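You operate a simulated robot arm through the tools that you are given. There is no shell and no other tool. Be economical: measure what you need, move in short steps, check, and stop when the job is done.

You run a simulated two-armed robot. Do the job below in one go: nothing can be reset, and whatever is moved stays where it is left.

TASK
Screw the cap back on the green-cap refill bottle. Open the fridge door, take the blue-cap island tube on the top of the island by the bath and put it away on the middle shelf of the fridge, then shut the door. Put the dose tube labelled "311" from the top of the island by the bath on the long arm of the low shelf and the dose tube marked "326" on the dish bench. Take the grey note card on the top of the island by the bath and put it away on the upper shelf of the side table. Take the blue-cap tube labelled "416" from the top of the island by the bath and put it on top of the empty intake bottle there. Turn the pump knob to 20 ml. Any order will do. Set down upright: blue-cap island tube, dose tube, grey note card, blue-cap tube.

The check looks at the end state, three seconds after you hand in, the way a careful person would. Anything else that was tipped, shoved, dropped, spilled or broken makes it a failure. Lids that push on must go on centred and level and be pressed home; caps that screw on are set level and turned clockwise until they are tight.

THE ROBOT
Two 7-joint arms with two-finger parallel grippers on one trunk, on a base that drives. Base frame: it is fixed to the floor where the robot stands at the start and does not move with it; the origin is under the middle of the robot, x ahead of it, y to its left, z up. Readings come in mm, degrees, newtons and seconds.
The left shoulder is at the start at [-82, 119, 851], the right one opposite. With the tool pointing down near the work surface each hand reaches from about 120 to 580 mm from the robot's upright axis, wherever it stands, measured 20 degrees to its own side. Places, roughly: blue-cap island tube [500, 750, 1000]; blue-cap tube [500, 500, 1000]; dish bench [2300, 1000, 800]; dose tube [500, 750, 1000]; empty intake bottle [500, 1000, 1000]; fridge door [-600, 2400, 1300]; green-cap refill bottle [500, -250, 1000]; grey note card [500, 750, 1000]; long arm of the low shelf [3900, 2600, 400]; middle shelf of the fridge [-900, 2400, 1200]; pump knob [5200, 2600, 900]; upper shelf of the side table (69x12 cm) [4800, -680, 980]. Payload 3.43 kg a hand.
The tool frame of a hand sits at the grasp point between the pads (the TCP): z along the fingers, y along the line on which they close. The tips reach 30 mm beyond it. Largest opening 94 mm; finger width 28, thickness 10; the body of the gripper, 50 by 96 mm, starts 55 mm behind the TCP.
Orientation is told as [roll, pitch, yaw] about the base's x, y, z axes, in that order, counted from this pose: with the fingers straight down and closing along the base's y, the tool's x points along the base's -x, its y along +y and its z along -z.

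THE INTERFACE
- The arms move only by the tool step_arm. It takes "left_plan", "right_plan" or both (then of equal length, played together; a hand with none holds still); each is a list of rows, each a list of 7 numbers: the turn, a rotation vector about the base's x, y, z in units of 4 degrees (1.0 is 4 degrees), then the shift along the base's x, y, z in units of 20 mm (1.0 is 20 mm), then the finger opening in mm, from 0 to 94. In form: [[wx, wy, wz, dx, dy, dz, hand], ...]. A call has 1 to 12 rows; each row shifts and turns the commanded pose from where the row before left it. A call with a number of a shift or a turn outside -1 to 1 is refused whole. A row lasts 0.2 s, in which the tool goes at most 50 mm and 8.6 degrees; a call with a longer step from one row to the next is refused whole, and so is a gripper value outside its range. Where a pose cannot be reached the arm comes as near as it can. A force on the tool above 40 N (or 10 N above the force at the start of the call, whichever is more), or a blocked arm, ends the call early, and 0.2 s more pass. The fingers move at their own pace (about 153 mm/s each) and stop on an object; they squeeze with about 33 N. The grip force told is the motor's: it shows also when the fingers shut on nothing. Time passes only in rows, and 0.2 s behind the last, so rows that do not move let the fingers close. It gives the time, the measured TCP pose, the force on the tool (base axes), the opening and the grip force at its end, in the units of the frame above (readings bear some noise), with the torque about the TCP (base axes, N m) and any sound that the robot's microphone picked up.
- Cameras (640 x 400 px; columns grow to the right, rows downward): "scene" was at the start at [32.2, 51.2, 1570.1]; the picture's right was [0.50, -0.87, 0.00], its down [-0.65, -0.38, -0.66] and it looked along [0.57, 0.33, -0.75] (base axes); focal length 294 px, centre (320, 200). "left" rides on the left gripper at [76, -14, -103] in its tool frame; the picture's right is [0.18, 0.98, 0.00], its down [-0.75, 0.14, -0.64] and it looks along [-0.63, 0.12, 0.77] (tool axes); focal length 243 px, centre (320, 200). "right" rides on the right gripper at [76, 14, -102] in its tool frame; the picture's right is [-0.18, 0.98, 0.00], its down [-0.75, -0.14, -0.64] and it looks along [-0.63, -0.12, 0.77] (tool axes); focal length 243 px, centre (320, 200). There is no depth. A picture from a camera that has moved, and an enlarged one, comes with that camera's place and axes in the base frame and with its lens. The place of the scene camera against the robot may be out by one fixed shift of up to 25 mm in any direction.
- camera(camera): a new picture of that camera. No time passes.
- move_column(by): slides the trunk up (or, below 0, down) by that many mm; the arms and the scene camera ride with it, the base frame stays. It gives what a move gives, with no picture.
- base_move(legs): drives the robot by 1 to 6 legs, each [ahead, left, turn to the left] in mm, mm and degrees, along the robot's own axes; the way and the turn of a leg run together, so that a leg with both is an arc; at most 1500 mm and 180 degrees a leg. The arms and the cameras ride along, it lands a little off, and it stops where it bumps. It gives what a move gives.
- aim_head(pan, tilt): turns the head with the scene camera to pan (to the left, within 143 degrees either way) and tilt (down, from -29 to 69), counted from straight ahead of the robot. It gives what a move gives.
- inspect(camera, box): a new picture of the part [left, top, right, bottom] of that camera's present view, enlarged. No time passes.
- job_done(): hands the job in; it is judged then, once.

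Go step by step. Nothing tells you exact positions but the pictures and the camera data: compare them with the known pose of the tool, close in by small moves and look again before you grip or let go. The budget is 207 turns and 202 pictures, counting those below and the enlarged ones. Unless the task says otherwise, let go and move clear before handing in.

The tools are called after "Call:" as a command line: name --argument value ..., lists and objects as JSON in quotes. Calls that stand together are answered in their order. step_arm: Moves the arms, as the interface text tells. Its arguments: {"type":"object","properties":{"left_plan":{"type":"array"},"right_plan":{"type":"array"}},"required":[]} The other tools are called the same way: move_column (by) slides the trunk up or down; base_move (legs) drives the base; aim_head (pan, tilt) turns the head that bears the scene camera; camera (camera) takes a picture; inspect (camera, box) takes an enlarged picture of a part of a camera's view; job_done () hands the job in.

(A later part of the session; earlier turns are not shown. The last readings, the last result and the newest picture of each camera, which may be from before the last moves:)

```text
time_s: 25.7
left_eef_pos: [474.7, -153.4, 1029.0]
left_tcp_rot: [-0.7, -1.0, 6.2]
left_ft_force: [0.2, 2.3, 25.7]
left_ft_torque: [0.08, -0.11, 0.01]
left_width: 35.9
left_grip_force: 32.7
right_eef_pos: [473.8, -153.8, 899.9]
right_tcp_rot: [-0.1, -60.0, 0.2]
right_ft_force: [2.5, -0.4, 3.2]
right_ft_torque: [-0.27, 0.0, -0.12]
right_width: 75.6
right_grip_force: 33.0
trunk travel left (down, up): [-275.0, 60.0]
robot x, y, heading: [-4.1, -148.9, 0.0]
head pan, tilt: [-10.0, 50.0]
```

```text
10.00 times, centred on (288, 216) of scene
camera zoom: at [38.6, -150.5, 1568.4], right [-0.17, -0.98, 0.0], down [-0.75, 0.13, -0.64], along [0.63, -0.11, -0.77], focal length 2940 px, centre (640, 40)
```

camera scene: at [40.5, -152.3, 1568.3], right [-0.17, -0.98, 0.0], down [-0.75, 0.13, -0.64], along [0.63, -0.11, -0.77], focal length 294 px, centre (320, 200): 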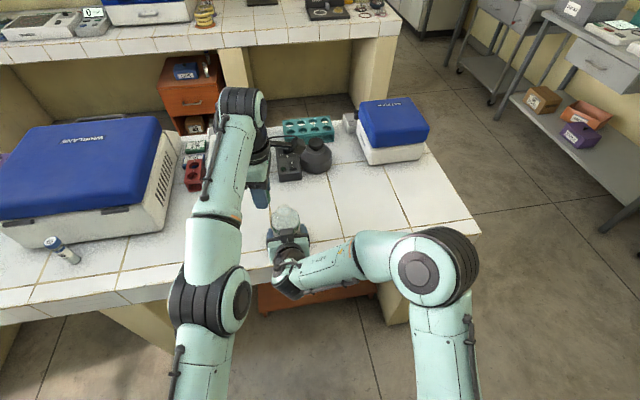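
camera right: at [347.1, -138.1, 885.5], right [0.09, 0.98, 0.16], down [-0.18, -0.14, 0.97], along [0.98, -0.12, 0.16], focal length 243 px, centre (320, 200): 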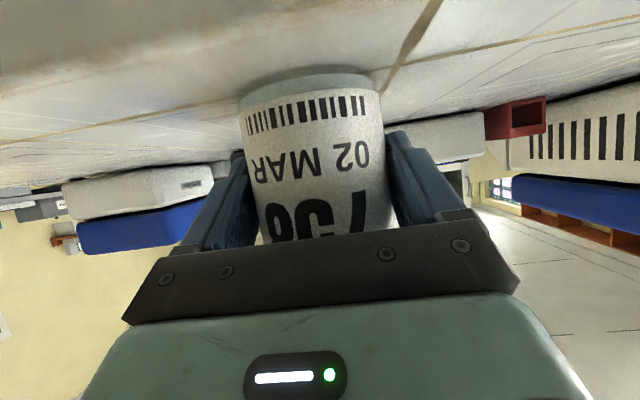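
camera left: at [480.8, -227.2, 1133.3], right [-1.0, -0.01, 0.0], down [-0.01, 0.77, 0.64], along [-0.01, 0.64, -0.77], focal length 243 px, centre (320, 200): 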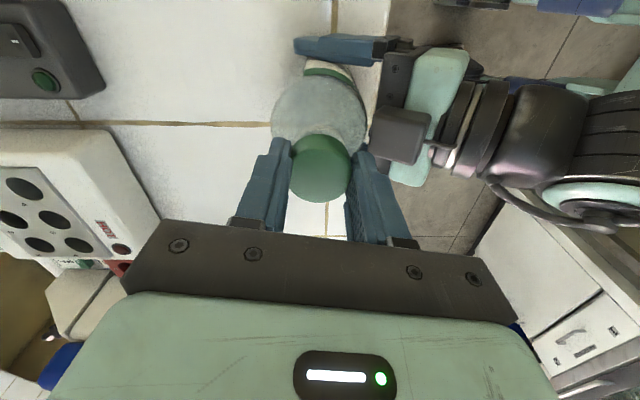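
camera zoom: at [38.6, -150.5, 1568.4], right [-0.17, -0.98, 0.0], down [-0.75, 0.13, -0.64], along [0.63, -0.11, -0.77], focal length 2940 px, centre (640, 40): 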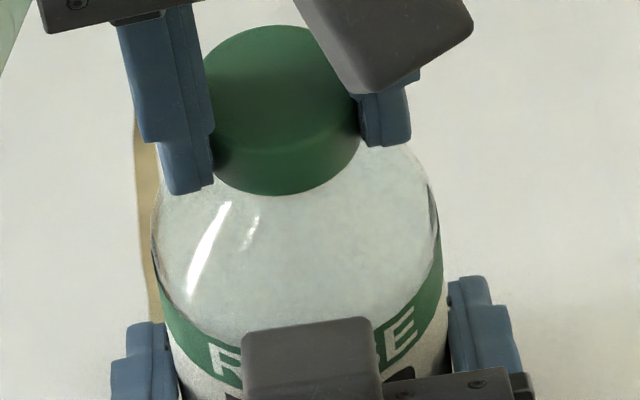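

Call:
step_arm --left_plan '[[0.15, 0.25, -1, 0.002, 0.015, 0, 28], [0, 0, -1, 0.003, 0.015, 0, 28], [0, 0, -1, 0.004, 0.015, 0, 28], [0, 0, -1, 0.005, 0.015, 0, 28], [0, 0, -1, 0.005, 0.015, 0, 28], [0, 0, -1, 0.005, 0.015, 0, 28], [0, 0, -1, 0.005, 0.015, 0, 28], [0, 0, -1, 0.005, 0.014, 0, 28], [0, 0, -1, 0.006, 0.014, 0, 28], [0, 0, -1, 0.006, 0.013, 0, 28], [0, 0, -1, 0.007, 0.013, 0, 28], [0, 0, -1, 0.007, 0.012, 0, 28]]'

Call:
step_arm --left_plan '[[0, 0, -1, 0.011, 0.008, 0, 28], [0, 0, -1, 0.011, 0.008, 0, 28], [0, 0, -1, 0.011, 0.008, 0, 28], [0, 0, -1, 0.011, 0.008, 0, 28], [0, 0, -1, 0.012, 0.007, 0, 28], [0, 0, -1, 0.012, 0.007, 0, 28], [0, 0, -1, 0.013, 0.007, 0, 28], [0, 0, -1, 0.013, 0.006, 0, 28], [0, 0, -1, 0.013, 0.006, 0, 28]]'

Call:
inspect --camera "scene" --box '[268, 196, 308, 236]'

```text
time_s: 28.3
left_eef_pos: [477.1, -149.9, 1029.7]
left_tcp_rot: [0.2, 0.0, -41.8]
left_ft_force: [6.3, 1.4, 14.7]
left_ft_torque: [0.0, -0.24, 0.03]
left_width: 35.9
left_grip_force: 33.3
right_eef_pos: [474.0, -152.7, 901.1]
right_tcp_rot: [0.0, -60.0, -0.1]
right_ft_force: [-8.2, -1.1, 5.9]
right_ft_torque: [-0.01, -0.12, -0.18]
right_width: 75.6
right_grip_force: 33.1
trunk travel left (down, up): [-275.0, 60.0]
robot x, y, heading: [-0.7, -147.6, -0.1]
head pan, tilt: [-10.0, 50.0]
```

```text
time_s: 30.3
left_eef_pos: [478.9, -149.6, 1028.5]
left_tcp_rot: [0.1, 0.3, -77.9]
left_ft_force: [11.0, 3.5, 1.5]
left_ft_torque: [0.08, -0.25, 0.09]
left_width: 35.7
left_grip_force: 33.2
right_eef_pos: [474.4, -152.6, 900.5]
right_tcp_rot: [0.0, -60.1, 0.1]
right_ft_force: [-16.5, -3.5, 12.2]
right_ft_torque: [0.07, -0.5, -0.16]
right_width: 75.4
right_grip_force: 32.7
trunk travel left (down, up): [-275.0, 60.0]
robot x, y, heading: [-0.2, -152.0, 0.0]
head pan, tilt: [-10.0, 50.0]
```

```text
10.00 times, centred on (288, 216) of scene
camera zoom: at [38.8, -150.9, 1568.3], right [-0.17, -0.98, 0.0], down [-0.75, 0.13, -0.64], along [0.63, -0.11, -0.77], focal length 2940 px, centre (640, 40)
```

zoom: 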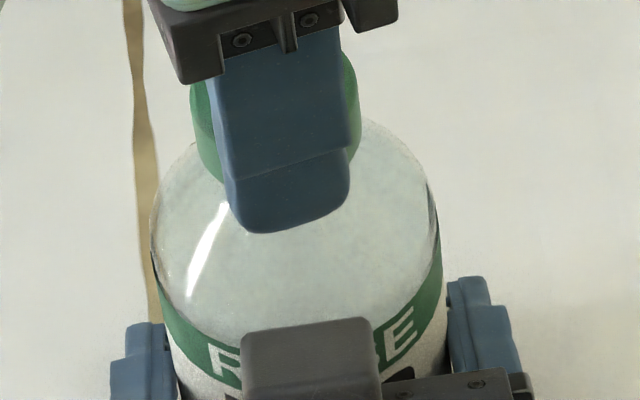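

The force pattern shows the thread has caught (downward pull). I release, rewind the left hand by 160° and regrip centred on the axis [479, -153].

Call:
step_arm --left_plan '[[0, 0, 0, 0, 0, 0, 54], [0, 0, 0, 0, 0, 0, 54], [0, 0, 1, 0, -0.15, 0, 54], [0, 0, 1, 0, 0, 0, 54], [0, 0, 1, 0, 0, 0, 54], [0, 0, 1, 0, 0, 0, 54], [0, 0, 1, 0, 0, 0, 54], [0, 0, 1, 0, 0, 0, 54], [0, 0, 1, 0, 0, 0, 54], [0, 0, 1, 0, 0, 0, 54], [0, 0, 1, 0, 0, 0, 54], [0, 0, 1, 0, 0, 0, 54]]'

Call:
inspect --camera "left" --box '[240, 40, 400, 220]'

Call:
step_arm --left_plan '[[0, 0, 1, 0, 0, 0, 54], [0, 0, 1, 0, 0, 0, 54], [0, 0, 1, 0, 0, 0, 54], [0, 0, 1, 0, 0, 0, 54], [0, 0, 1, 0, 0, 0, 54], [0, 0, 1, 0, 0, 0, 54], [0, 0, 1, 0, 0, 0, 54], [0, 0, 1, 0, 0, 0, 54], [0, 0, 1, 0, 0, 0, 54], [0, 0, 1, 0, 0, 0, 54], [0, 0, 0, 0, 0, 0, 54], [0, 0, 0, 0, 0, 0, 54]]'

Call:
inspect --camera "left" --box '[240, 40, 400, 220]'

Call:
inspect --camera "scene" --box '[268, 186, 308, 226]'

```text
time_s: 32.9
left_eef_pos: [479.3, -151.9, 1027.7]
left_tcp_rot: [0.1, 0.1, -37.6]
left_ft_force: [0.2, -0.5, 0.7]
left_ft_torque: [-0.01, 0.01, 0.01]
left_width: 54.0
left_grip_force: 0.1
right_eef_pos: [474.1, -153.1, 899.1]
right_tcp_rot: [0.0, -59.9, 0.0]
right_ft_force: [-0.7, 1.3, 8.4]
right_ft_torque: [-0.03, -0.05, -0.09]
right_width: 75.2
right_grip_force: 33.2
trunk travel left (down, up): [-275.0, 60.0]
robot x, y, heading: [-1.3, -151.1, -0.1]
head pan, tilt: [-10.0, 50.0]
```

```text
2.22 times, centred on (320, 130) of left
camera zoom: at [410.7, -115.9, 1130.5], right [0.45, 0.89, 0.0], down [0.68, -0.35, 0.64], along [0.57, -0.29, -0.77], focal length 539 px, centre (320, 356)
```

zoom: 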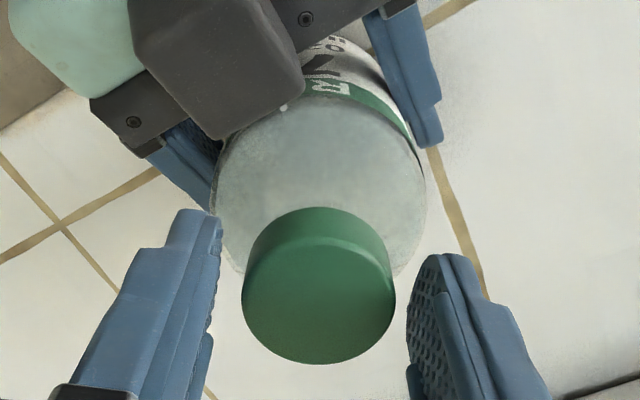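

```text
time_s: 35.5
left_eef_pos: [479.4, -151.5, 1028.1]
left_tcp_rot: [0.1, 0.2, 2.3]
left_ft_force: [1.0, -0.5, 0.0]
left_ft_torque: [0.0, 0.01, 0.01]
left_width: 53.9
left_grip_force: 0.1
right_eef_pos: [474.2, -153.7, 899.9]
right_tcp_rot: [-0.1, -60.0, 0.0]
right_ft_force: [-1.8, 0.8, 9.5]
right_ft_torque: [0.0, -0.06, -0.07]
right_width: 75.1
right_grip_force: 33.3
trunk travel left (down, up): [-275.0, 60.0]
robot x, y, heading: [2.5, -149.4, -0.0]
head pan, tilt: [-10.0, 50.0]
```

```text
2.22 times, centred on (320, 130) of left
camera zoom: at [404.5, -168.6, 1130.6], right [-0.22, 0.97, 0.0], down [0.75, 0.17, 0.64], along [0.62, 0.14, -0.77], focal length 539 px, centre (320, 356)
```

zoom: 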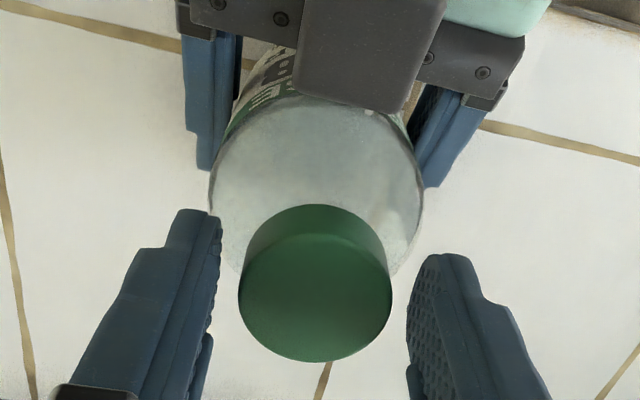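

```text
10.00 times, centred on (288, 206) of scene
camera zoom: at [39.7, -150.7, 1568.3], right [-0.17, -0.98, 0.0], down [-0.75, 0.13, -0.64], along [0.63, -0.11, -0.77], focal length 2940 px, centre (640, 140)
```

zoom: 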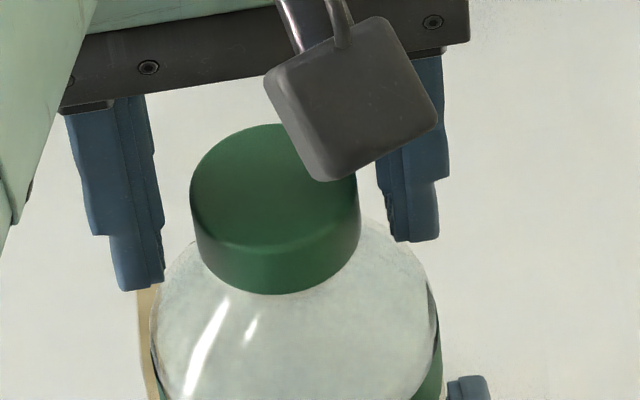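

The cap sits level on the neck. I rewind to about +80°, grip and look.

Call:
step_arm --left_plan '[[0, 0, 1, -0.05, -0.1, 0, 54], [0, 0, 1, 0, 0, 0, 54], [0, 0, 1, 0, 0, 0, 54], [0, 0, 1, 0, 0, 0, 54], [0, 0, 1, 0, 0, 0, 54], [0, 0, 1, 0, 0, 0, 54], [0, 0, 1, 0, 0, 0, 54], [0, 0, 1, 0, 0, 0, 54], [0, 0, 1, 0, 0, 0, 54], [0, 0, 1, 0, 0, 0, 54], [0, 0, 1, 0, 0, 0, 54], [0, 0, 1, 0, 0, 0, 54]]'

Call:
step_arm --left_plan '[[0, 0, 1, 0, 0, 0, 54], [0, 0, 1, 0, 0, 0, 54], [0, 0, 1, 0, 0, 0, 54], [0, 0, 1, 0, 0, 0, 54], [0, 0, 1, 0, 0, 0, 54], [0, 0, 1, 0, 0, 0, 54], [0, 0, 1, 0, 0, -0.1, 54], [0, 0, 0, 0, 0, -0.1, 54], [0, 0, 0, 0, 0, 0, 28], [0, 0, 0, 0, 0, 0, 28], [0, 0, 0, 0, 0, 0, 28]]'

Call:
inspect --camera "left" --box '[240, 40, 400, 220]'

```text
time_s: 38.1
left_eef_pos: [478.4, -153.8, 1028.5]
left_tcp_rot: [0.1, 0.1, 50.5]
left_ft_force: [-0.2, -0.8, -0.5]
left_ft_torque: [-0.02, -0.02, 0.0]
left_width: 54.0
left_grip_force: 0.0
right_eef_pos: [473.9, -152.5, 900.3]
right_tcp_rot: [-0.1, -60.0, 0.1]
right_ft_force: [-0.9, 1.1, 8.0]
right_ft_torque: [-0.08, -0.06, -0.09]
right_width: 75.3
right_grip_force: 32.8
trunk travel left (down, up): [-275.0, 60.0]
robot x, y, heading: [0.1, -150.0, -0.2]
head pan, tilt: [-10.0, 50.0]
```

```text
time_s: 40.5
left_eef_pos: [478.4, -153.8, 1025.0]
left_tcp_rot: [-0.2, 0.2, 78.5]
left_ft_force: [17.9, -2.6, 2.7]
left_ft_torque: [0.1, -0.67, 0.18]
left_width: 36.8
left_grip_force: 33.2
right_eef_pos: [474.0, -152.7, 900.9]
right_tcp_rot: [0.0, -60.0, 0.1]
right_ft_force: [-17.4, 0.0, 11.2]
right_ft_torque: [-0.45, -1.09, -0.16]
right_width: 75.3
right_grip_force: 32.8
trunk travel left (down, up): [-275.0, 60.0]
robot x, y, heading: [1.9, -148.5, 0.1]
head pan, tilt: [-10.0, 50.0]
```

```text
2.22 times, centred on (320, 130) of left
camera zoom: at [478.0, -230.3, 1127.4], right [-1.0, 0.02, 0.0], down [0.01, 0.77, 0.64], along [0.01, 0.64, -0.77], focal length 539 px, centre (320, 356)
```

zoom: 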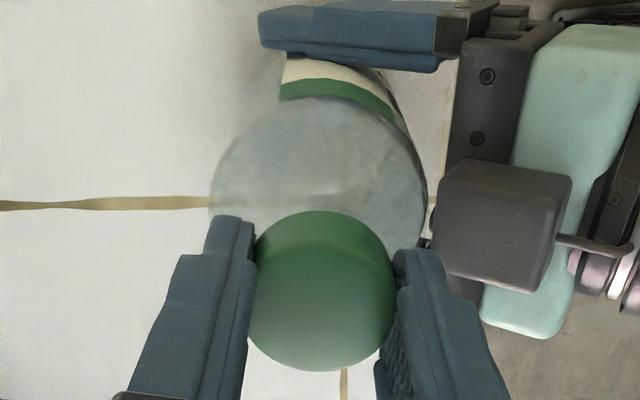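

Call:
step_arm --left_plan '[[0, 0, 0, 0.09, 0, 0, 28], [0, 0, -1, 0, 0, 0, 28], [0, 0, -1, 0, 0, -0.002, 28], [0, 0, -1, 0, 0, -0.002, 28], [0, 0, -1, 0, 0, -0.002, 28], [0, 0, -1, 0, 0, -0.002, 28], [0, 0, -1, 0, 0, -0.002, 28], [0, 0, -1, 0, 0, -0.002, 28], [0, 0, -1, 0, 0, -0.002, 28], [0, 0, -1, 0, 0, -0.002, 28], [0, 0, -1, 0, 0, -0.002, 28], [0, 0, -1, 0, 0, -0.002, 28]]'

Call:
step_arm --left_plan '[[0, 0, -1, 0, 0, -0.002, 28], [0, 0, -1, 0, 0, -0.002, 28], [0, 0, -1, 0, 0, -0.002, 28], [0, 0, -1, 0, 0, -0.002, 28], [0, 0, -1, 0, 0, -0.002, 28], [0, 0, -1, 0, 0, -0.002, 28], [0, 0, -1, 0, 0, -0.002, 28], [0, 0, -1, 0, 0, -0.002, 28], [0, 0, -1, 0, 0, -0.002, 28], [0, 0, -1, 0, 0, -0.002, 28], [0, 0, -1, 0, 0, -0.002, 28], [0, 0, -1, 0, 0, -0.002, 28]]'

```text
time_s: 43.1
left_eef_pos: [479.7, -154.4, 1023.0]
left_tcp_rot: [0.0, 0.1, 34.3]
left_ft_force: [0.8, 0.1, 15.2]
left_ft_torque: [0.03, -0.01, 0.46]
left_width: 36.6
left_grip_force: 32.9
right_eef_pos: [474.5, -154.4, 899.8]
right_tcp_rot: [-0.2, -60.0, -0.1]
right_ft_force: [0.9, 2.9, 1.5]
right_ft_torque: [0.3, 0.45, -0.62]
right_width: 75.3
right_grip_force: 32.8
trunk travel left (down, up): [-275.0, 60.0]
robot x, y, heading: [-2.1, -151.1, -0.1]
head pan, tilt: [-10.0, 50.0]
```

```text
time_s: 45.7
left_eef_pos: [479.1, -152.9, 1024.7]
left_tcp_rot: [0.1, 0.2, -13.6]
left_ft_force: [-2.6, 6.4, 14.9]
left_ft_torque: [0.17, 0.07, 0.5]
left_width: 36.9
left_grip_force: 32.8
right_eef_pos: [474.0, -153.2, 900.0]
right_tcp_rot: [-0.1, -60.0, 0.0]
right_ft_force: [3.1, -3.5, -0.1]
right_ft_torque: [0.18, 0.12, -0.49]
right_width: 75.1
right_grip_force: 33.0
trunk travel left (down, up): [-275.0, 60.0]
robot x, y, heading: [1.3, -148.8, 0.0]
head pan, tilt: [-10.0, 50.0]
```

Torque of 0.5 N·m indicates the cap is tight. I check both hands' views.

Call:
inspect --camera "scene" --box '[268, 186, 308, 226]'

Call:
step_arm --left_plan '[[0, 0, -1, 0, 0, 0, 28], [0, 0, -1, 0, 0, 0, 28], [0, 0, -1, 0, 0, 0, 28], [0, 0, -1, 0, 0, 0, 28], [0, 0, -1, 0, 0, 0, 28], [0, 0, -1, 0, 0, 0, 28], [0, 0, -1, 0, 0, 0, 28], [0, 0, -1, 0, 0, 0, 28]]'

Call:
camera --camera "right"

Call:
inspect --camera "scene" --box '[268, 186, 308, 226]'

```text
10.00 times, centred on (288, 206) of scene
camera zoom: at [39.5, -150.4, 1568.3], right [-0.17, -0.98, 0.0], down [-0.75, 0.13, -0.64], along [0.63, -0.11, -0.77], focal length 2940 px, centre (640, 140)
```

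zoom: 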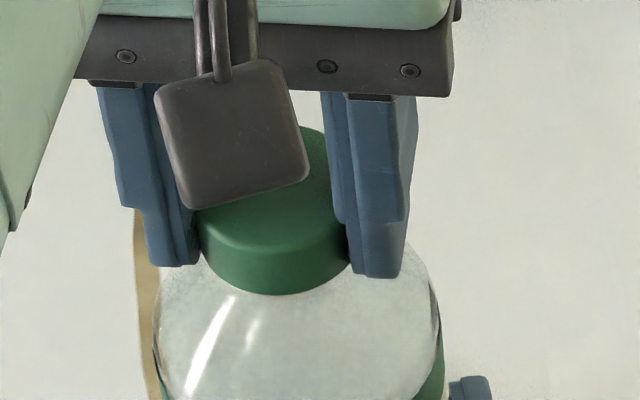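

```text
time_s: 47.5
left_eef_pos: [481.1, -153.3, 1024.1]
left_tcp_rot: [0.2, 0.0, -45.7]
left_ft_force: [3.7, 9.2, 13.5]
left_ft_torque: [0.33, -0.13, 0.61]
left_width: 36.9
left_grip_force: 32.4
right_eef_pos: [474.8, -153.6, 900.7]
right_tcp_rot: [0.0, -59.9, 0.1]
right_ft_force: [-3.2, -8.7, 0.5]
right_ft_torque: [0.32, -0.25, -0.64]
right_width: 75.4
right_grip_force: 32.5
trunk travel left (down, up): [-275.0, 60.0]
robot x, y, heading: [2.4, -148.6, 0.2]
head pan, tilt: [-10.0, 50.0]
```

```text
156 pictures are left
camera right: at [347.2, -138.2, 885.0], right [0.09, 0.98, 0.16], down [-0.18, -0.14, 0.97], along [0.98, -0.12, 0.16], focal length 243 px, centre (320, 200)
```

right: 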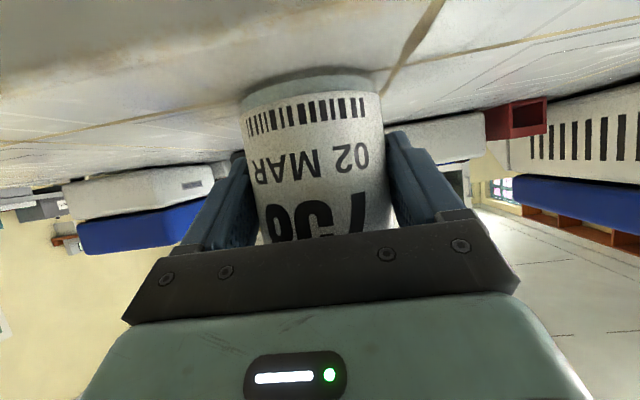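

```text
10.00 times, centred on (288, 206) of scene
camera zoom: at [39.6, -150.7, 1568.4], right [-0.17, -0.98, 0.0], down [-0.75, 0.13, -0.64], along [0.63, -0.11, -0.77], focal length 2940 px, centre (640, 140)
```

zoom: 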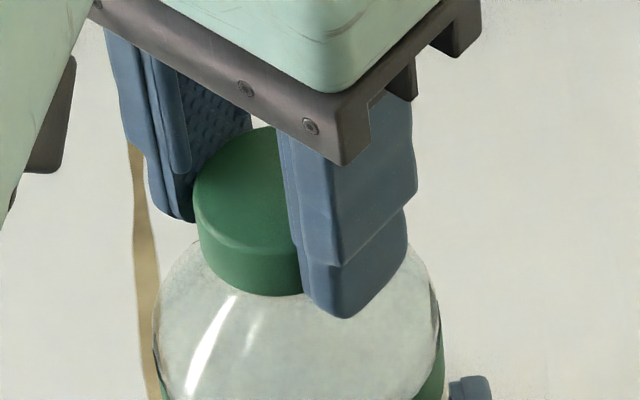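

The cap is tight (0.6 N·m) and level. I release it with the left hand, raise it clear, then release the bottle and back off the right hand.

Call:
step_arm --left_plan '[[0, 0, 0, 0, 0, 0, 60], [0, 0, 0, 0, 0, 0, 60], [0, 0, 0, 0, 0, 1, 70], [0, 0, 0, 0, 0, 1, 70], [0, 0, 0, 0, 0, 1, 70], [0, 0, 1, -0.5, 0.5, 1, 70], [0, 0, 1, -0.5, 0.5, 1, 70], [0, 0, 1, -1, 1, 1, 70], [0, 0, 1, -1, 1, 1, 70], [0, 0, 1, -1, 1, 1, 70], [0, 0, 1, -1, 1, 1, 70], [0, 0, 1, -1, 1, 1, 70]]'

Call:
step_arm --left_plan '[[0, 0, 0.9, -0.5, 1, 0, 70], [0, 0, 0.9, -0.5, 1, 0, 70], [0, 0, 0.9, -0.5, 1, 0, 70], [0, 0, 0.9, -0.5, 1, 0, 70], [0, 0, 0.8, -0.5, 1, 0, 70], [0, 0, 0, 0, 1, 0, 70], [0, 0, 0, 0, 1, 0, 70], [0, 0, 0, 0, 1, 0, 70], [0, 0, 0, 0, 1, 0, 70], [0, 0, 0, 0, 1, 0, 70], [0, 0, 0, 0, 1, 0, 70]]' --right_plan '[[0, 0, 0, 0, 0, 0, 94], [0, 0, 0, 0, 0, 0, 94], [0, 0, 0, -0.87, 0, 0.5, 94], [0, 0, 0, -0.87, 0, 0.5, 94], [0, 0, 0, -0.87, 0, 0.5, 94], [0, 0, 0, -0.87, 0, 0.5, 94], [0, 0, 0, -0.87, 0, 0.5, 94], [0, 1, 0, -0.4, 0, 1, 94], [0, 1, 0, -0.4, 0, 1, 94], [0, 1, 0, -0.4, -0.5, 1, 94], [0, 1, 0, -0.4, -0.5, 1, 94]]'

Call:
step_arm --right_plan '[[0, 1, 0, 0, -0.5, 1, 94], [0, 1, 0, 0, -0.5, 1, 94], [0, 1, 0, 0, -0.5, 1, 94], [0, 1, 0, 0, -0.5, 1, 94], [0, 1, 0, 0, -0.5, 1, 94], [0, 1, 0, 0, 0, 1, 94], [0, 1, 0, 0, 0, 1, 94], [0, 1, 0, 0, 0, 1, 94], [0, 1, 0, 0, 0, 1, 94], [0, 1, 0, 0, 0, 0, 94], [0, 1, 0, 0, 0, 0, 94]]'

Call:
camera --camera "scene"

Call:
camera --camera "right"

```text
time_s: 50.1
left_eef_pos: [344.3, -32.1, 1218.5]
left_tcp_rot: [0.1, 0.1, -17.6]
left_ft_force: [0.3, -0.2, 0.7]
left_ft_torque: [0.01, 0.0, -0.01]
left_width: 70.0
left_grip_force: 0.1
left hand out of reach, approached as far as the arm can: row 4, 5
right_eef_pos: [474.1, -152.0, 898.7]
right_tcp_rot: [-0.1, -60.0, 0.0]
right_ft_force: [-1.5, 1.5, 4.7]
right_ft_torque: [-0.24, -0.02, -0.07]
right_width: 75.7
right_grip_force: 32.8
trunk travel left (down, up): [-275.0, 60.0]
robot x, y, heading: [2.0, -149.1, 0.0]
head pan, tilt: [-10.0, 50.0]
```

```text
time_s: 52.5
left_eef_pos: [295.6, 188.5, 1218.2]
left_tcp_rot: [0.1, 0.2, -0.2]
left_ft_force: [0.1, 0.3, 0.5]
left_ft_torque: [-0.02, 0.01, 0.01]
left_width: 69.9
left_grip_force: 0.0
right_eef_pos: [355.5, -173.3, 1029.6]
right_tcp_rot: [0.0, -43.9, -0.1]
right_ft_force: [0.6, 0.0, -0.2]
right_ft_torque: [-0.03, -0.01, -0.01]
right_width: 94.2
right_grip_force: 0.1
trunk travel left (down, up): [-275.0, 60.0]
robot x, y, heading: [-4.8, -149.1, -0.0]
head pan, tilt: [-10.0, 50.0]
```

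```text
time_s: 54.9
left_eef_pos: [295.8, 186.8, 1218.8]
left_tcp_rot: [0.0, 0.1, -0.1]
left_ft_force: [-0.9, 1.1, 0.9]
left_ft_torque: [-0.01, 0.01, -0.04]
left_width: 70.0
left_grip_force: 0.1
right_eef_pos: [355.9, -222.4, 1209.5]
right_tcp_rot: [-0.1, 0.1, -0.1]
right_ft_force: [0.0, -0.3, 0.0]
right_ft_torque: [-0.04, -0.03, -0.01]
right_width: 94.1
right_grip_force: 0.0
trunk travel left (down, up): [-275.0, 60.0]
robot x, y, heading: [-0.6, -149.0, 0.1]
head pan, tilt: [-10.0, 50.0]
```

```text
154 pictures are left
camera scene: at [41.0, -150.6, 1568.3], right [-0.17, -0.98, 0.0], down [-0.75, 0.13, -0.64], along [0.63, -0.11, -0.77], focal length 294 px, centre (320, 200)
```

scene: 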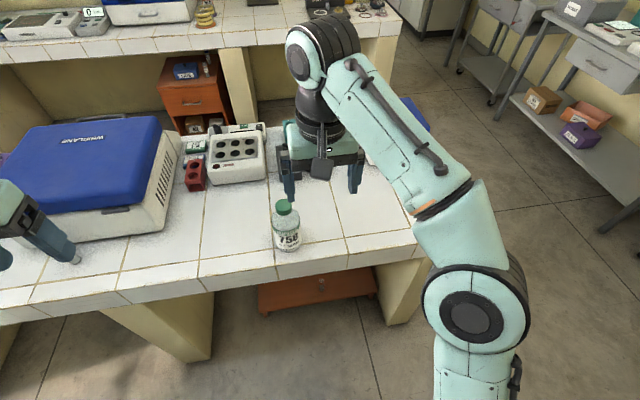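

```text
153 pictures are left
camera right: at [279.9, -207.6, 1312.2], right [0.18, 0.98, 0.0], down [0.76, -0.14, 0.64], along [0.63, -0.12, -0.77], focal length 243 px, centre (320, 200)
```

right: 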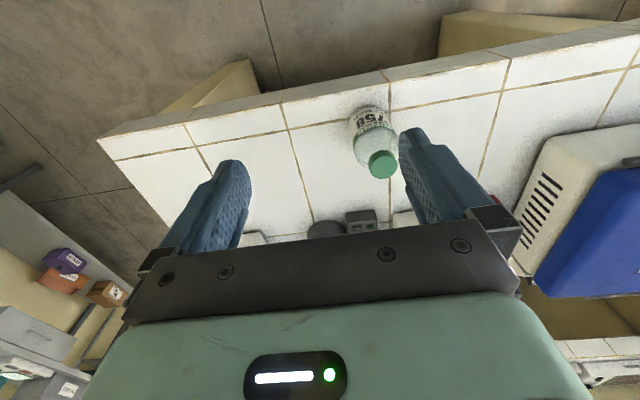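

The bottle is capped and standing. I now drive left along the island to the tubes and view them.

Call:
base_move --legs '[[0, 650, 0]]'

Call:
aim_head --pan 25 --tilt 50

Call:
camera --camera "scene"

Call:
camera --camera "left"

Call:
camera --camera "right"

```text
time_s: 61.1
left_eef_pos: [294.3, 842.8, 1219.0]
left_tcp_rot: [0.1, 0.2, 0.0]
left_ft_force: [0.5, 0.8, -0.8]
left_ft_torque: [-0.01, 0.01, 0.03]
left_width: 70.2
left_grip_force: 0.0
right_eef_pos: [354.9, 432.0, 1209.9]
right_tcp_rot: [0.0, 0.1, 0.1]
right_ft_force: [0.1, 0.1, 0.1]
right_ft_torque: [0.01, -0.01, -0.03]
right_width: 94.2
right_grip_force: 0.0
trunk travel left (down, up): [-275.0, 60.0]
robot x, y, heading: [-1.0, 503.5, 0.2]
head pan, tilt: [-10.0, 50.0]
```

```text
time_s: 62.1
left_eef_pos: [295.1, 843.3, 1217.8]
left_tcp_rot: [0.1, 0.2, 0.0]
left_ft_force: [0.0, 0.5, -0.6]
left_ft_torque: [-0.02, 0.03, 0.02]
left_width: 70.2
left_grip_force: 0.1
right_eef_pos: [355.5, 432.2, 1209.8]
right_tcp_rot: [0.0, 0.1, 0.1]
right_ft_force: [-0.4, 0.3, -0.5]
right_ft_torque: [-0.03, 0.03, 0.0]
right_width: 94.2
right_grip_force: 0.1
trunk travel left (down, up): [-275.0, 60.0]
robot x, y, heading: [-1.5, 505.8, 0.2]
head pan, tilt: [25.0, 50.0]
```

```text
152 pictures are left
camera scene: at [33.4, 549.3, 1568.3], right [0.42, -0.91, 0.0], down [-0.69, -0.32, -0.64], along [0.58, 0.27, -0.77], focal length 294 px, centre (320, 200)
```

scene: 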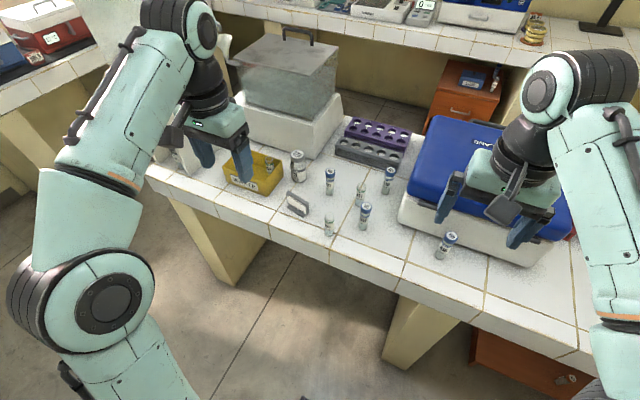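

```text
151 pictures are left
camera left: at [218.6, 829.4, 1321.8], right [-0.18, 0.98, 0.0], down [0.76, 0.14, 0.64], along [0.63, 0.12, -0.77], focal length 243 px, centre (320, 200)
```

left: 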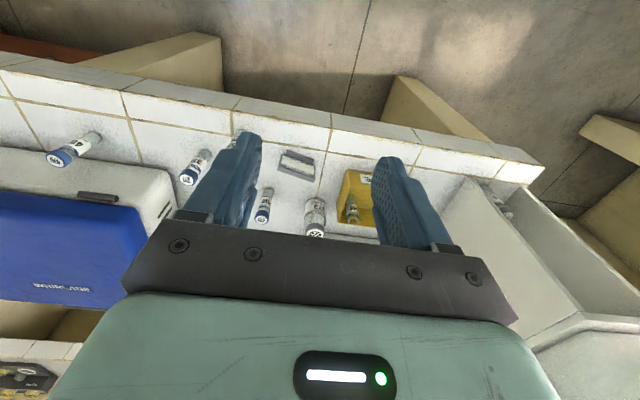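

```text
150 pictures are left
camera right: at [278.6, 446.9, 1312.0], right [0.18, 0.98, 0.0], down [0.75, -0.14, 0.64], along [0.63, -0.12, -0.77], focal length 243 px, centre (320, 200)
```

right: 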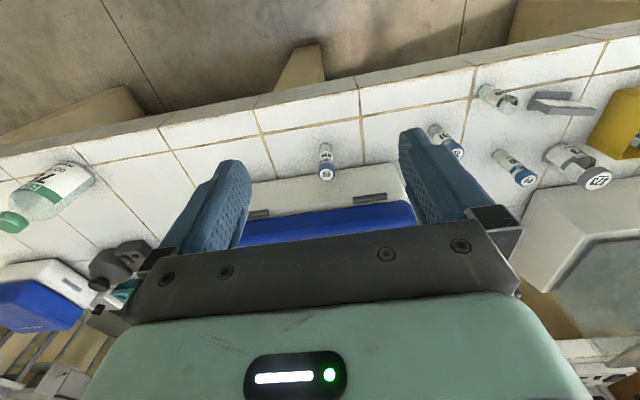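

Call:
inspect --camera "scene" --box '[220, 130, 400, 245]'

Call:
inspect --camera "scene" --box '[310, 160, 400, 240]'

Call:
inspect --camera "right" --box '[420, 70, 640, 200]'

Call:
inspect --camera "left" --box '[230, 140, 400, 250]'

```text
3.48 times, centred on (310, 188) of scene
camera zoom: at [33.4, 549.3, 1568.3], right [0.42, -0.91, 0.0], down [-0.69, -0.32, -0.64], along [0.58, 0.27, -0.77], focal length 1023 px, centre (355, 244)
```

zoom: 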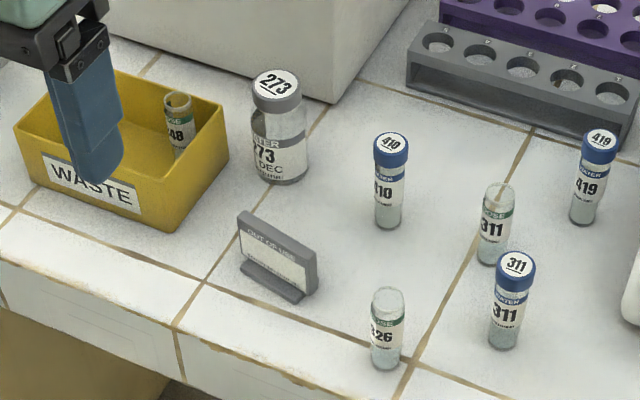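

```text
5.00 times, centred on (355, 200) of scene
camera zoom: at [33.4, 549.3, 1568.3], right [0.42, -0.91, 0.0], down [-0.69, -0.32, -0.64], along [0.58, 0.27, -0.77], focal length 1470 px, centre (145, 200)
```

zoom: 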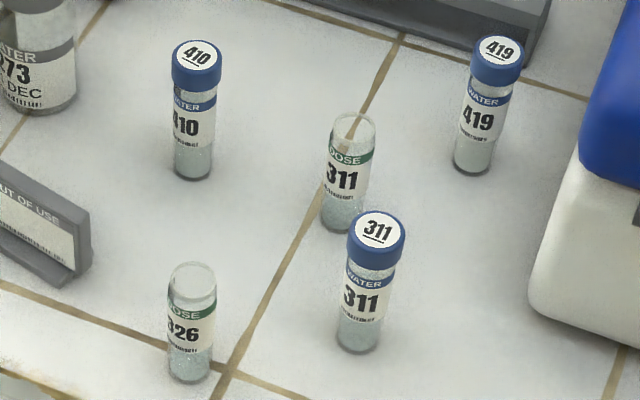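

```text
2.91 times, centred on (530, 135) of right
camera zoom: at [278.6, 446.9, 1312.0], right [0.18, 0.98, 0.0], down [0.75, -0.14, 0.64], along [0.63, -0.12, -0.77], focal length 706 px, centre (-291, 389)
```

zoom: 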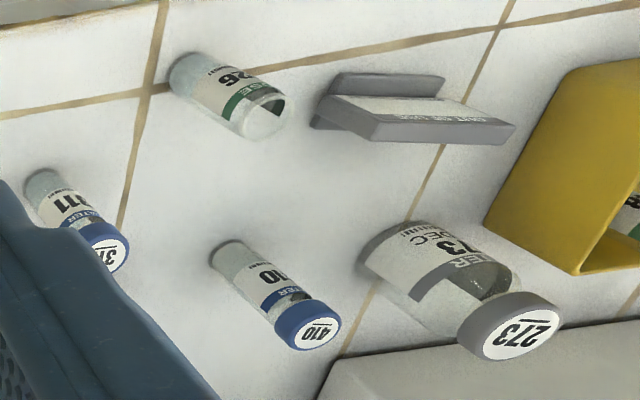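

```text
3.64 times, centred on (315, 195) of left
camera zoom: at [218.6, 829.4, 1321.8], right [-0.18, 0.98, 0.0], down [0.76, 0.14, 0.64], along [0.63, 0.12, -0.77], focal length 882 px, centre (338, 218)
```

zoom: 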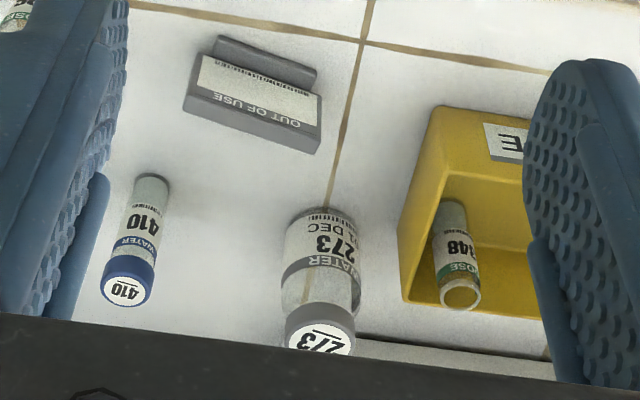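

Call:
inspect --camera "scene" --box '[352, 198, 380, 234]'

Call:
inspect --camera "scene" --box '[318, 164, 342, 200]'

Call:
inspect --camera "scene" --box '[376, 162, 402, 198]'

Call:
inspect --camera "scene" --box '[428, 226, 464, 266]'

```text
11.11 times, centred on (366, 216) of scene
camera zoom: at [33.4, 549.3, 1568.3], right [0.42, -0.91, 0.0], down [-0.69, -0.32, -0.64], along [0.58, 0.27, -0.77], focal length 3267 px, centre (-191, 22)
```

zoom: 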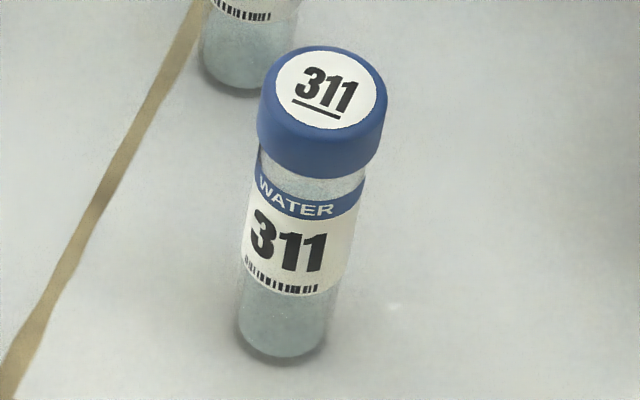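

```text
11.11 times, centred on (330, 182) of scene
camera zoom: at [33.4, 549.3, 1568.3], right [0.42, -0.91, 0.0], down [-0.69, -0.32, -0.64], along [0.58, 0.27, -0.77], focal length 3267 px, centre (209, 400)
```

zoom: 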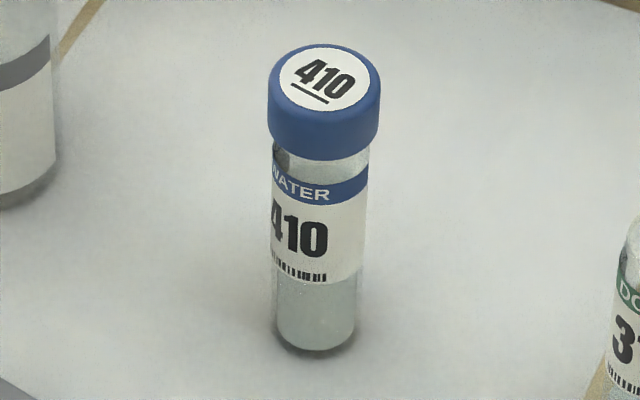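

```text
11.11 times, centred on (389, 180) of scene
camera zoom: at [33.4, 549.3, 1568.3], right [0.42, -0.91, 0.0], down [-0.69, -0.32, -0.64], along [0.58, 0.27, -0.77], focal length 3267 px, centre (-447, 422)
```

zoom: 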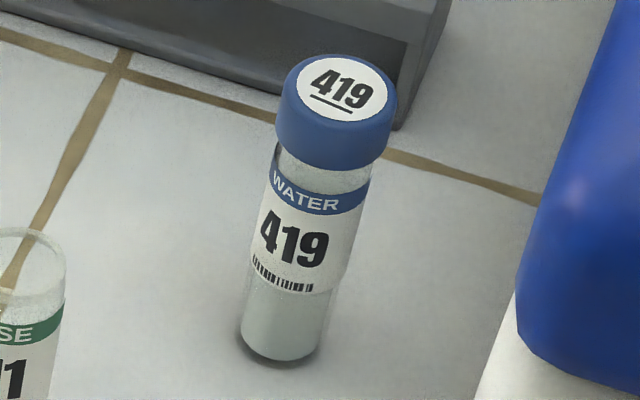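

```text
10.00 times, centred on (446, 246) of scene
camera zoom: at [33.4, 549.3, 1568.3], right [0.42, -0.91, 0.0], down [-0.69, -0.32, -0.64], along [0.58, 0.27, -0.77], focal length 2940 px, centre (-940, -260)
```

zoom: 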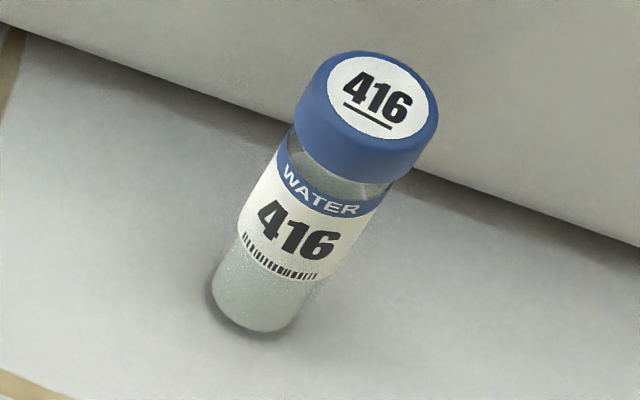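

Blue "WATER" tubes 410, 419, 311, 416, uncapped "DOSE" tubes 311 and 326, the grey card and the intake bottle 273 are here. It is unclear which blue tube is the "island tube", so I look at the fridge for a hint.

Call:
aim_head --pan 110 --tilt 15

Call:
camera --camera "scene"

Call:
aim_head --pan 55 --tilt 15

Call:
camera --camera "scene"

Call:
aim_head --pan 0 --tilt 10

Call:
camera --camera "scene"

Call:
aim_head --pan -50 --tilt 10

Call:
camera --camera "scene"

```text
time_s: 63.7
left_eef_pos: [295.0, 842.6, 1219.6]
left_tcp_rot: [0.0, 0.1, 0.0]
left_ft_force: [-0.1, 0.9, -0.4]
left_ft_torque: [-0.03, 0.01, 0.02]
left_width: 70.4
left_grip_force: 0.0
right_eef_pos: [355.3, 432.6, 1209.7]
right_tcp_rot: [0.0, 0.1, 0.2]
right_ft_force: [0.6, -0.2, 0.2]
right_ft_torque: [0.01, 0.02, -0.01]
right_width: 94.1
right_grip_force: 0.1
trunk travel left (down, up): [-275.0, 60.0]
robot x, y, heading: [-1.0, 504.0, -0.2]
head pan, tilt: [110.0, 15.0]
```

```text
141 pictures are left
camera scene: at [-68.4, 604.4, 1622.0], right [0.94, 0.34, 0.0], down [0.09, -0.24, -0.97], along [-0.33, 0.91, -0.26], focal length 294 px, centre (320, 200)
```

scene: 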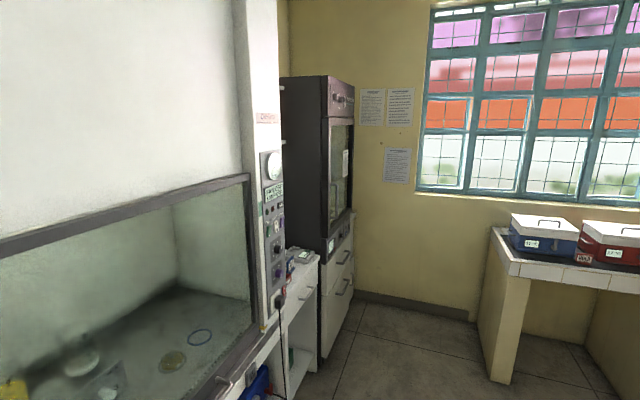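

```text
time_s: 65.0
left_eef_pos: [294.2, 842.9, 1220.0]
left_tcp_rot: [0.1, 0.1, 0.0]
left_ft_force: [0.5, 0.1, 0.4]
left_ft_torque: [-0.01, 0.03, 0.01]
left_width: 70.1
left_grip_force: 0.1
right_eef_pos: [355.0, 432.0, 1208.6]
right_tcp_rot: [0.0, 0.1, 0.1]
right_ft_force: [0.2, -0.1, 0.1]
right_ft_torque: [0.0, -0.04, -0.02]
right_width: 93.9
right_grip_force: 0.1
trunk travel left (down, up): [-275.0, 60.0]
robot x, y, heading: [-3.7, 501.1, 0.1]
head pan, tilt: [55.0, 15.0]
```

```text
140 pictures are left
camera scene: at [17.0, 593.3, 1622.0], right [0.82, -0.57, 0.0], down [-0.15, -0.21, -0.97], along [0.55, 0.79, -0.26], focal length 294 px, centre (320, 200)
```

scene: 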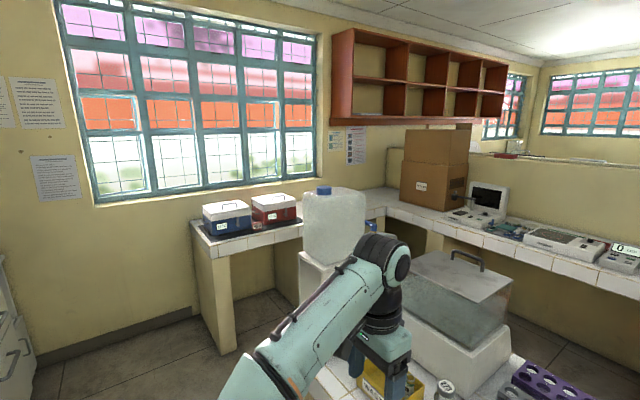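

```text
time_s: 66.2
left_eef_pos: [293.8, 842.0, 1218.7]
left_tcp_rot: [0.1, 0.1, 0.0]
left_ft_force: [0.1, 0.1, -0.2]
left_ft_torque: [0.02, -0.03, 0.01]
left_width: 69.9
left_grip_force: 0.0
right_eef_pos: [354.9, 432.9, 1209.0]
right_tcp_rot: [-0.1, 0.2, 0.0]
right_ft_force: [-0.7, 0.2, 0.1]
right_ft_torque: [-0.01, 0.0, 0.01]
right_width: 94.1
right_grip_force: 0.1
trunk travel left (down, up): [-275.0, 60.0]
robot x, y, heading: [-0.5, 506.7, -0.1]
head pan, tilt: [0.0, 10.0]
```

```text
139 pictures are left
camera scene: at [56.6, 517.0, 1630.2], right [0.0, -1.0, 0.0], down [-0.17, 0.0, -0.98], along [0.98, 0.0, -0.17], focal length 294 px, centre (320, 200)
```

scene: 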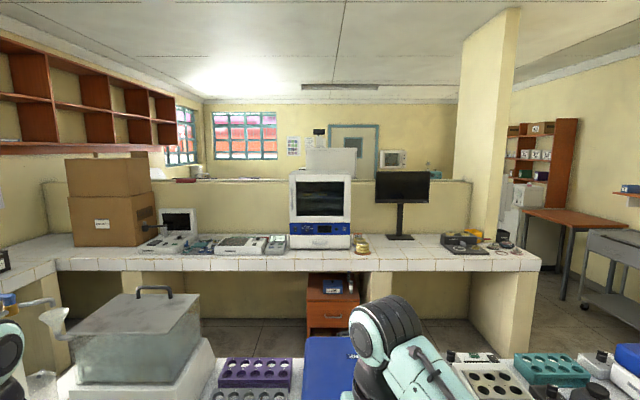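

```text
time_s: 67.4
left_eef_pos: [294.0, 842.7, 1220.3]
left_tcp_rot: [0.1, 0.1, 0.1]
left_ft_force: [-0.3, 0.9, -0.4]
left_ft_torque: [-0.01, 0.0, 0.01]
left_width: 70.3
left_grip_force: 0.0
right_eef_pos: [354.0, 431.8, 1208.6]
right_tcp_rot: [0.0, 0.2, 0.2]
right_ft_force: [0.1, -0.7, -0.3]
right_ft_torque: [0.02, 0.02, -0.01]
right_width: 94.0
right_grip_force: 0.0
trunk travel left (down, up): [-275.0, 60.0]
robot x, y, heading: [-1.1, 507.3, 0.1]
head pan, tilt: [-50.0, 10.0]
```

```text
138 pictures are left
camera scene: at [23.7, 445.6, 1630.2], right [-0.76, -0.65, 0.0], down [-0.11, 0.13, -0.98], along [0.64, -0.75, -0.17], focal length 294 px, centre (320, 200)
```

scene: 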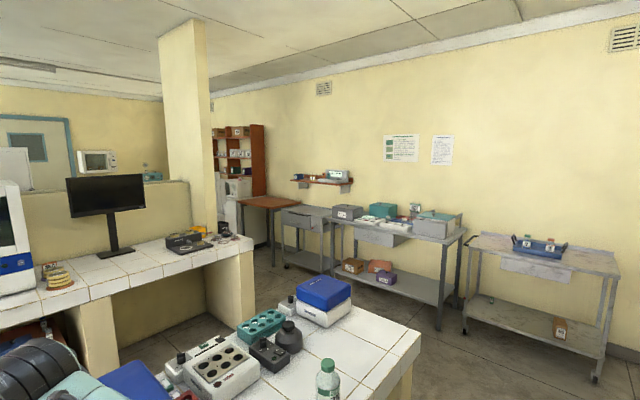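

Call:
aim_head --pan 108 --tilt 10

Call:
inspect --camera "scene" --box '[300, 60, 400, 180]'

Call:
inspect --camera "scene" --box '[290, 180, 370, 280]'

```text
time_s: 69.8
left_eef_pos: [294.0, 842.1, 1218.8]
left_tcp_rot: [0.1, 0.2, 0.0]
left_ft_force: [-0.8, 0.1, 0.0]
left_ft_torque: [-0.02, 0.02, -0.01]
left_width: 70.0
left_grip_force: 0.0
right_eef_pos: [355.0, 432.2, 1210.0]
right_tcp_rot: [0.0, 0.0, 0.1]
right_ft_force: [1.5, 0.3, -0.2]
right_ft_torque: [-0.02, -0.01, -0.03]
right_width: 94.2
right_grip_force: 0.0
trunk travel left (down, up): [-275.0, 60.0]
robot x, y, heading: [-0.9, 507.8, -0.1]
head pan, tilt: [108.0, 10.0]
```

```text
3.33 times, centred on (350, 120) of scene
camera zoom: at [-65.2, 605.0, 1630.2], right [0.95, 0.31, 0.0], down [0.05, -0.17, -0.98], along [-0.31, 0.94, -0.17], focal length 980 px, centre (220, 467)
```

zoom: 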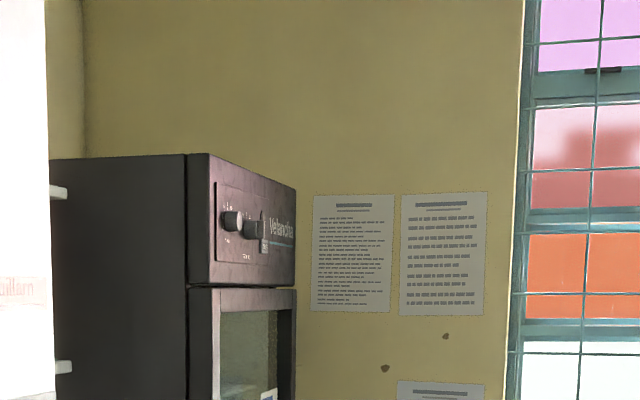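

```text
4.00 times, centred on (330, 230) of scene
camera zoom: at [-65.2, 605.0, 1630.2], right [0.95, 0.31, 0.0], down [0.05, -0.17, -0.98], along [-0.31, 0.94, -0.17], focal length 1176 px, centre (280, 80)
```

zoom: 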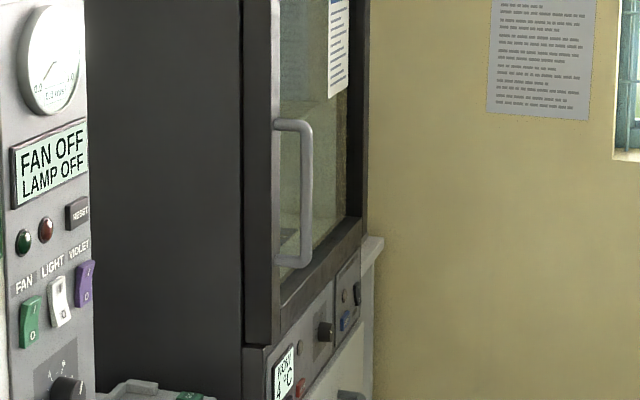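

I first do the 416 job here. I bring the right hand above tube 416 and look.

Call:
step_arm --right_plan '[[0, 0, 0, 0.95, -0.1, -0.95, 60], [0, 0, 0, 0.95, -0.1, -0.95, 60], [0, 0, 0, 0.95, -0.1, -0.95, 60], [0, 0, 0, 0.95, -0.1, -0.95, 60], [0, 0, 0, 0.95, -0.1, -0.95, 60], [0, 0, 0, 0.95, -0.1, -0.95, 60], [0, 0, 0, 0.95, -0.1, -0.95, 60], [0, 0, 0, 0.95, -0.1, -0.95, 60]]'

Call:
camera --camera "right"

```text
time_s: 71.6
left_eef_pos: [294.6, 842.6, 1219.2]
left_tcp_rot: [0.1, 0.2, 0.0]
left_ft_force: [0.5, 0.3, -0.8]
left_ft_torque: [-0.01, 0.0, -0.01]
left_width: 69.7
left_grip_force: 0.1
right_eef_pos: [494.8, 416.1, 1058.6]
right_tcp_rot: [0.0, 0.0, 0.1]
right_ft_force: [-0.2, -0.3, -0.4]
right_ft_torque: [0.02, 0.01, -0.02]
right_width: 60.2
right_grip_force: 0.0
right hand out of reach, approached as far as the arm can: row 8
trunk travel left (down, up): [-275.0, 60.0]
robot x, y, heading: [0.2, 506.9, -0.0]
head pan, tilt: [108.0, 10.0]
```

```text
135 pictures are left
camera right: at [419.9, 430.6, 1160.9], right [0.18, 0.98, 0.0], down [0.75, -0.14, 0.64], along [0.63, -0.12, -0.77], focal length 243 px, centre (320, 200)
```

right: 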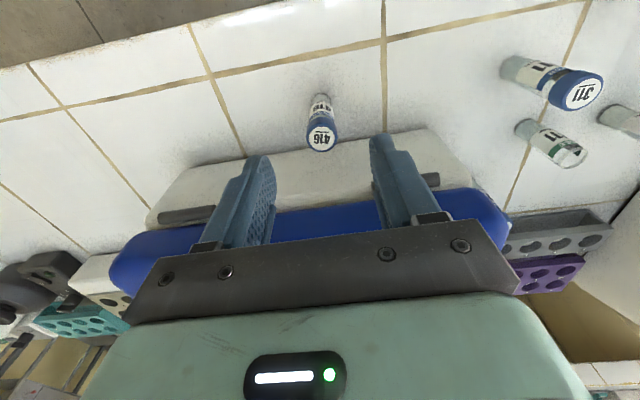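

Call:
aim_head --pan 0 --tilt 69

Call:
camera --camera "scene"

```text
time_s: 73.5
left_eef_pos: [294.3, 843.5, 1218.6]
left_tcp_rot: [0.1, 0.2, -0.1]
left_ft_force: [-0.1, -0.3, -1.0]
left_ft_torque: [0.0, -0.02, 0.01]
left_width: 69.9
left_grip_force: 0.0
right_eef_pos: [496.0, 416.3, 1057.7]
right_tcp_rot: [0.0, 0.1, 0.1]
right_ft_force: [-0.2, -0.3, 0.3]
right_ft_torque: [0.0, 0.0, 0.01]
right_width: 59.7
right_grip_force: 0.2
trunk travel left (down, up): [-275.0, 60.0]
robot x, y, heading: [0.3, 506.0, 0.2]
head pan, tilt: [0.0, 68.8]
```

```text
134 pictures are left
camera scene: at [19.6, 516.8, 1546.4], right [0.0, -1.0, 0.0], down [-0.93, 0.0, -0.36], along [0.36, 0.0, -0.93], focal length 294 px, centre (320, 200)
```

scene: 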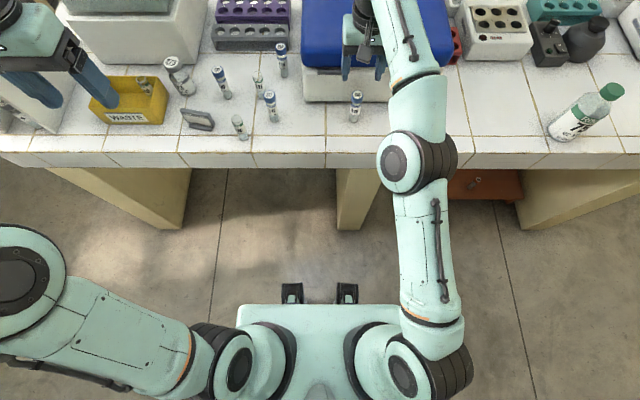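

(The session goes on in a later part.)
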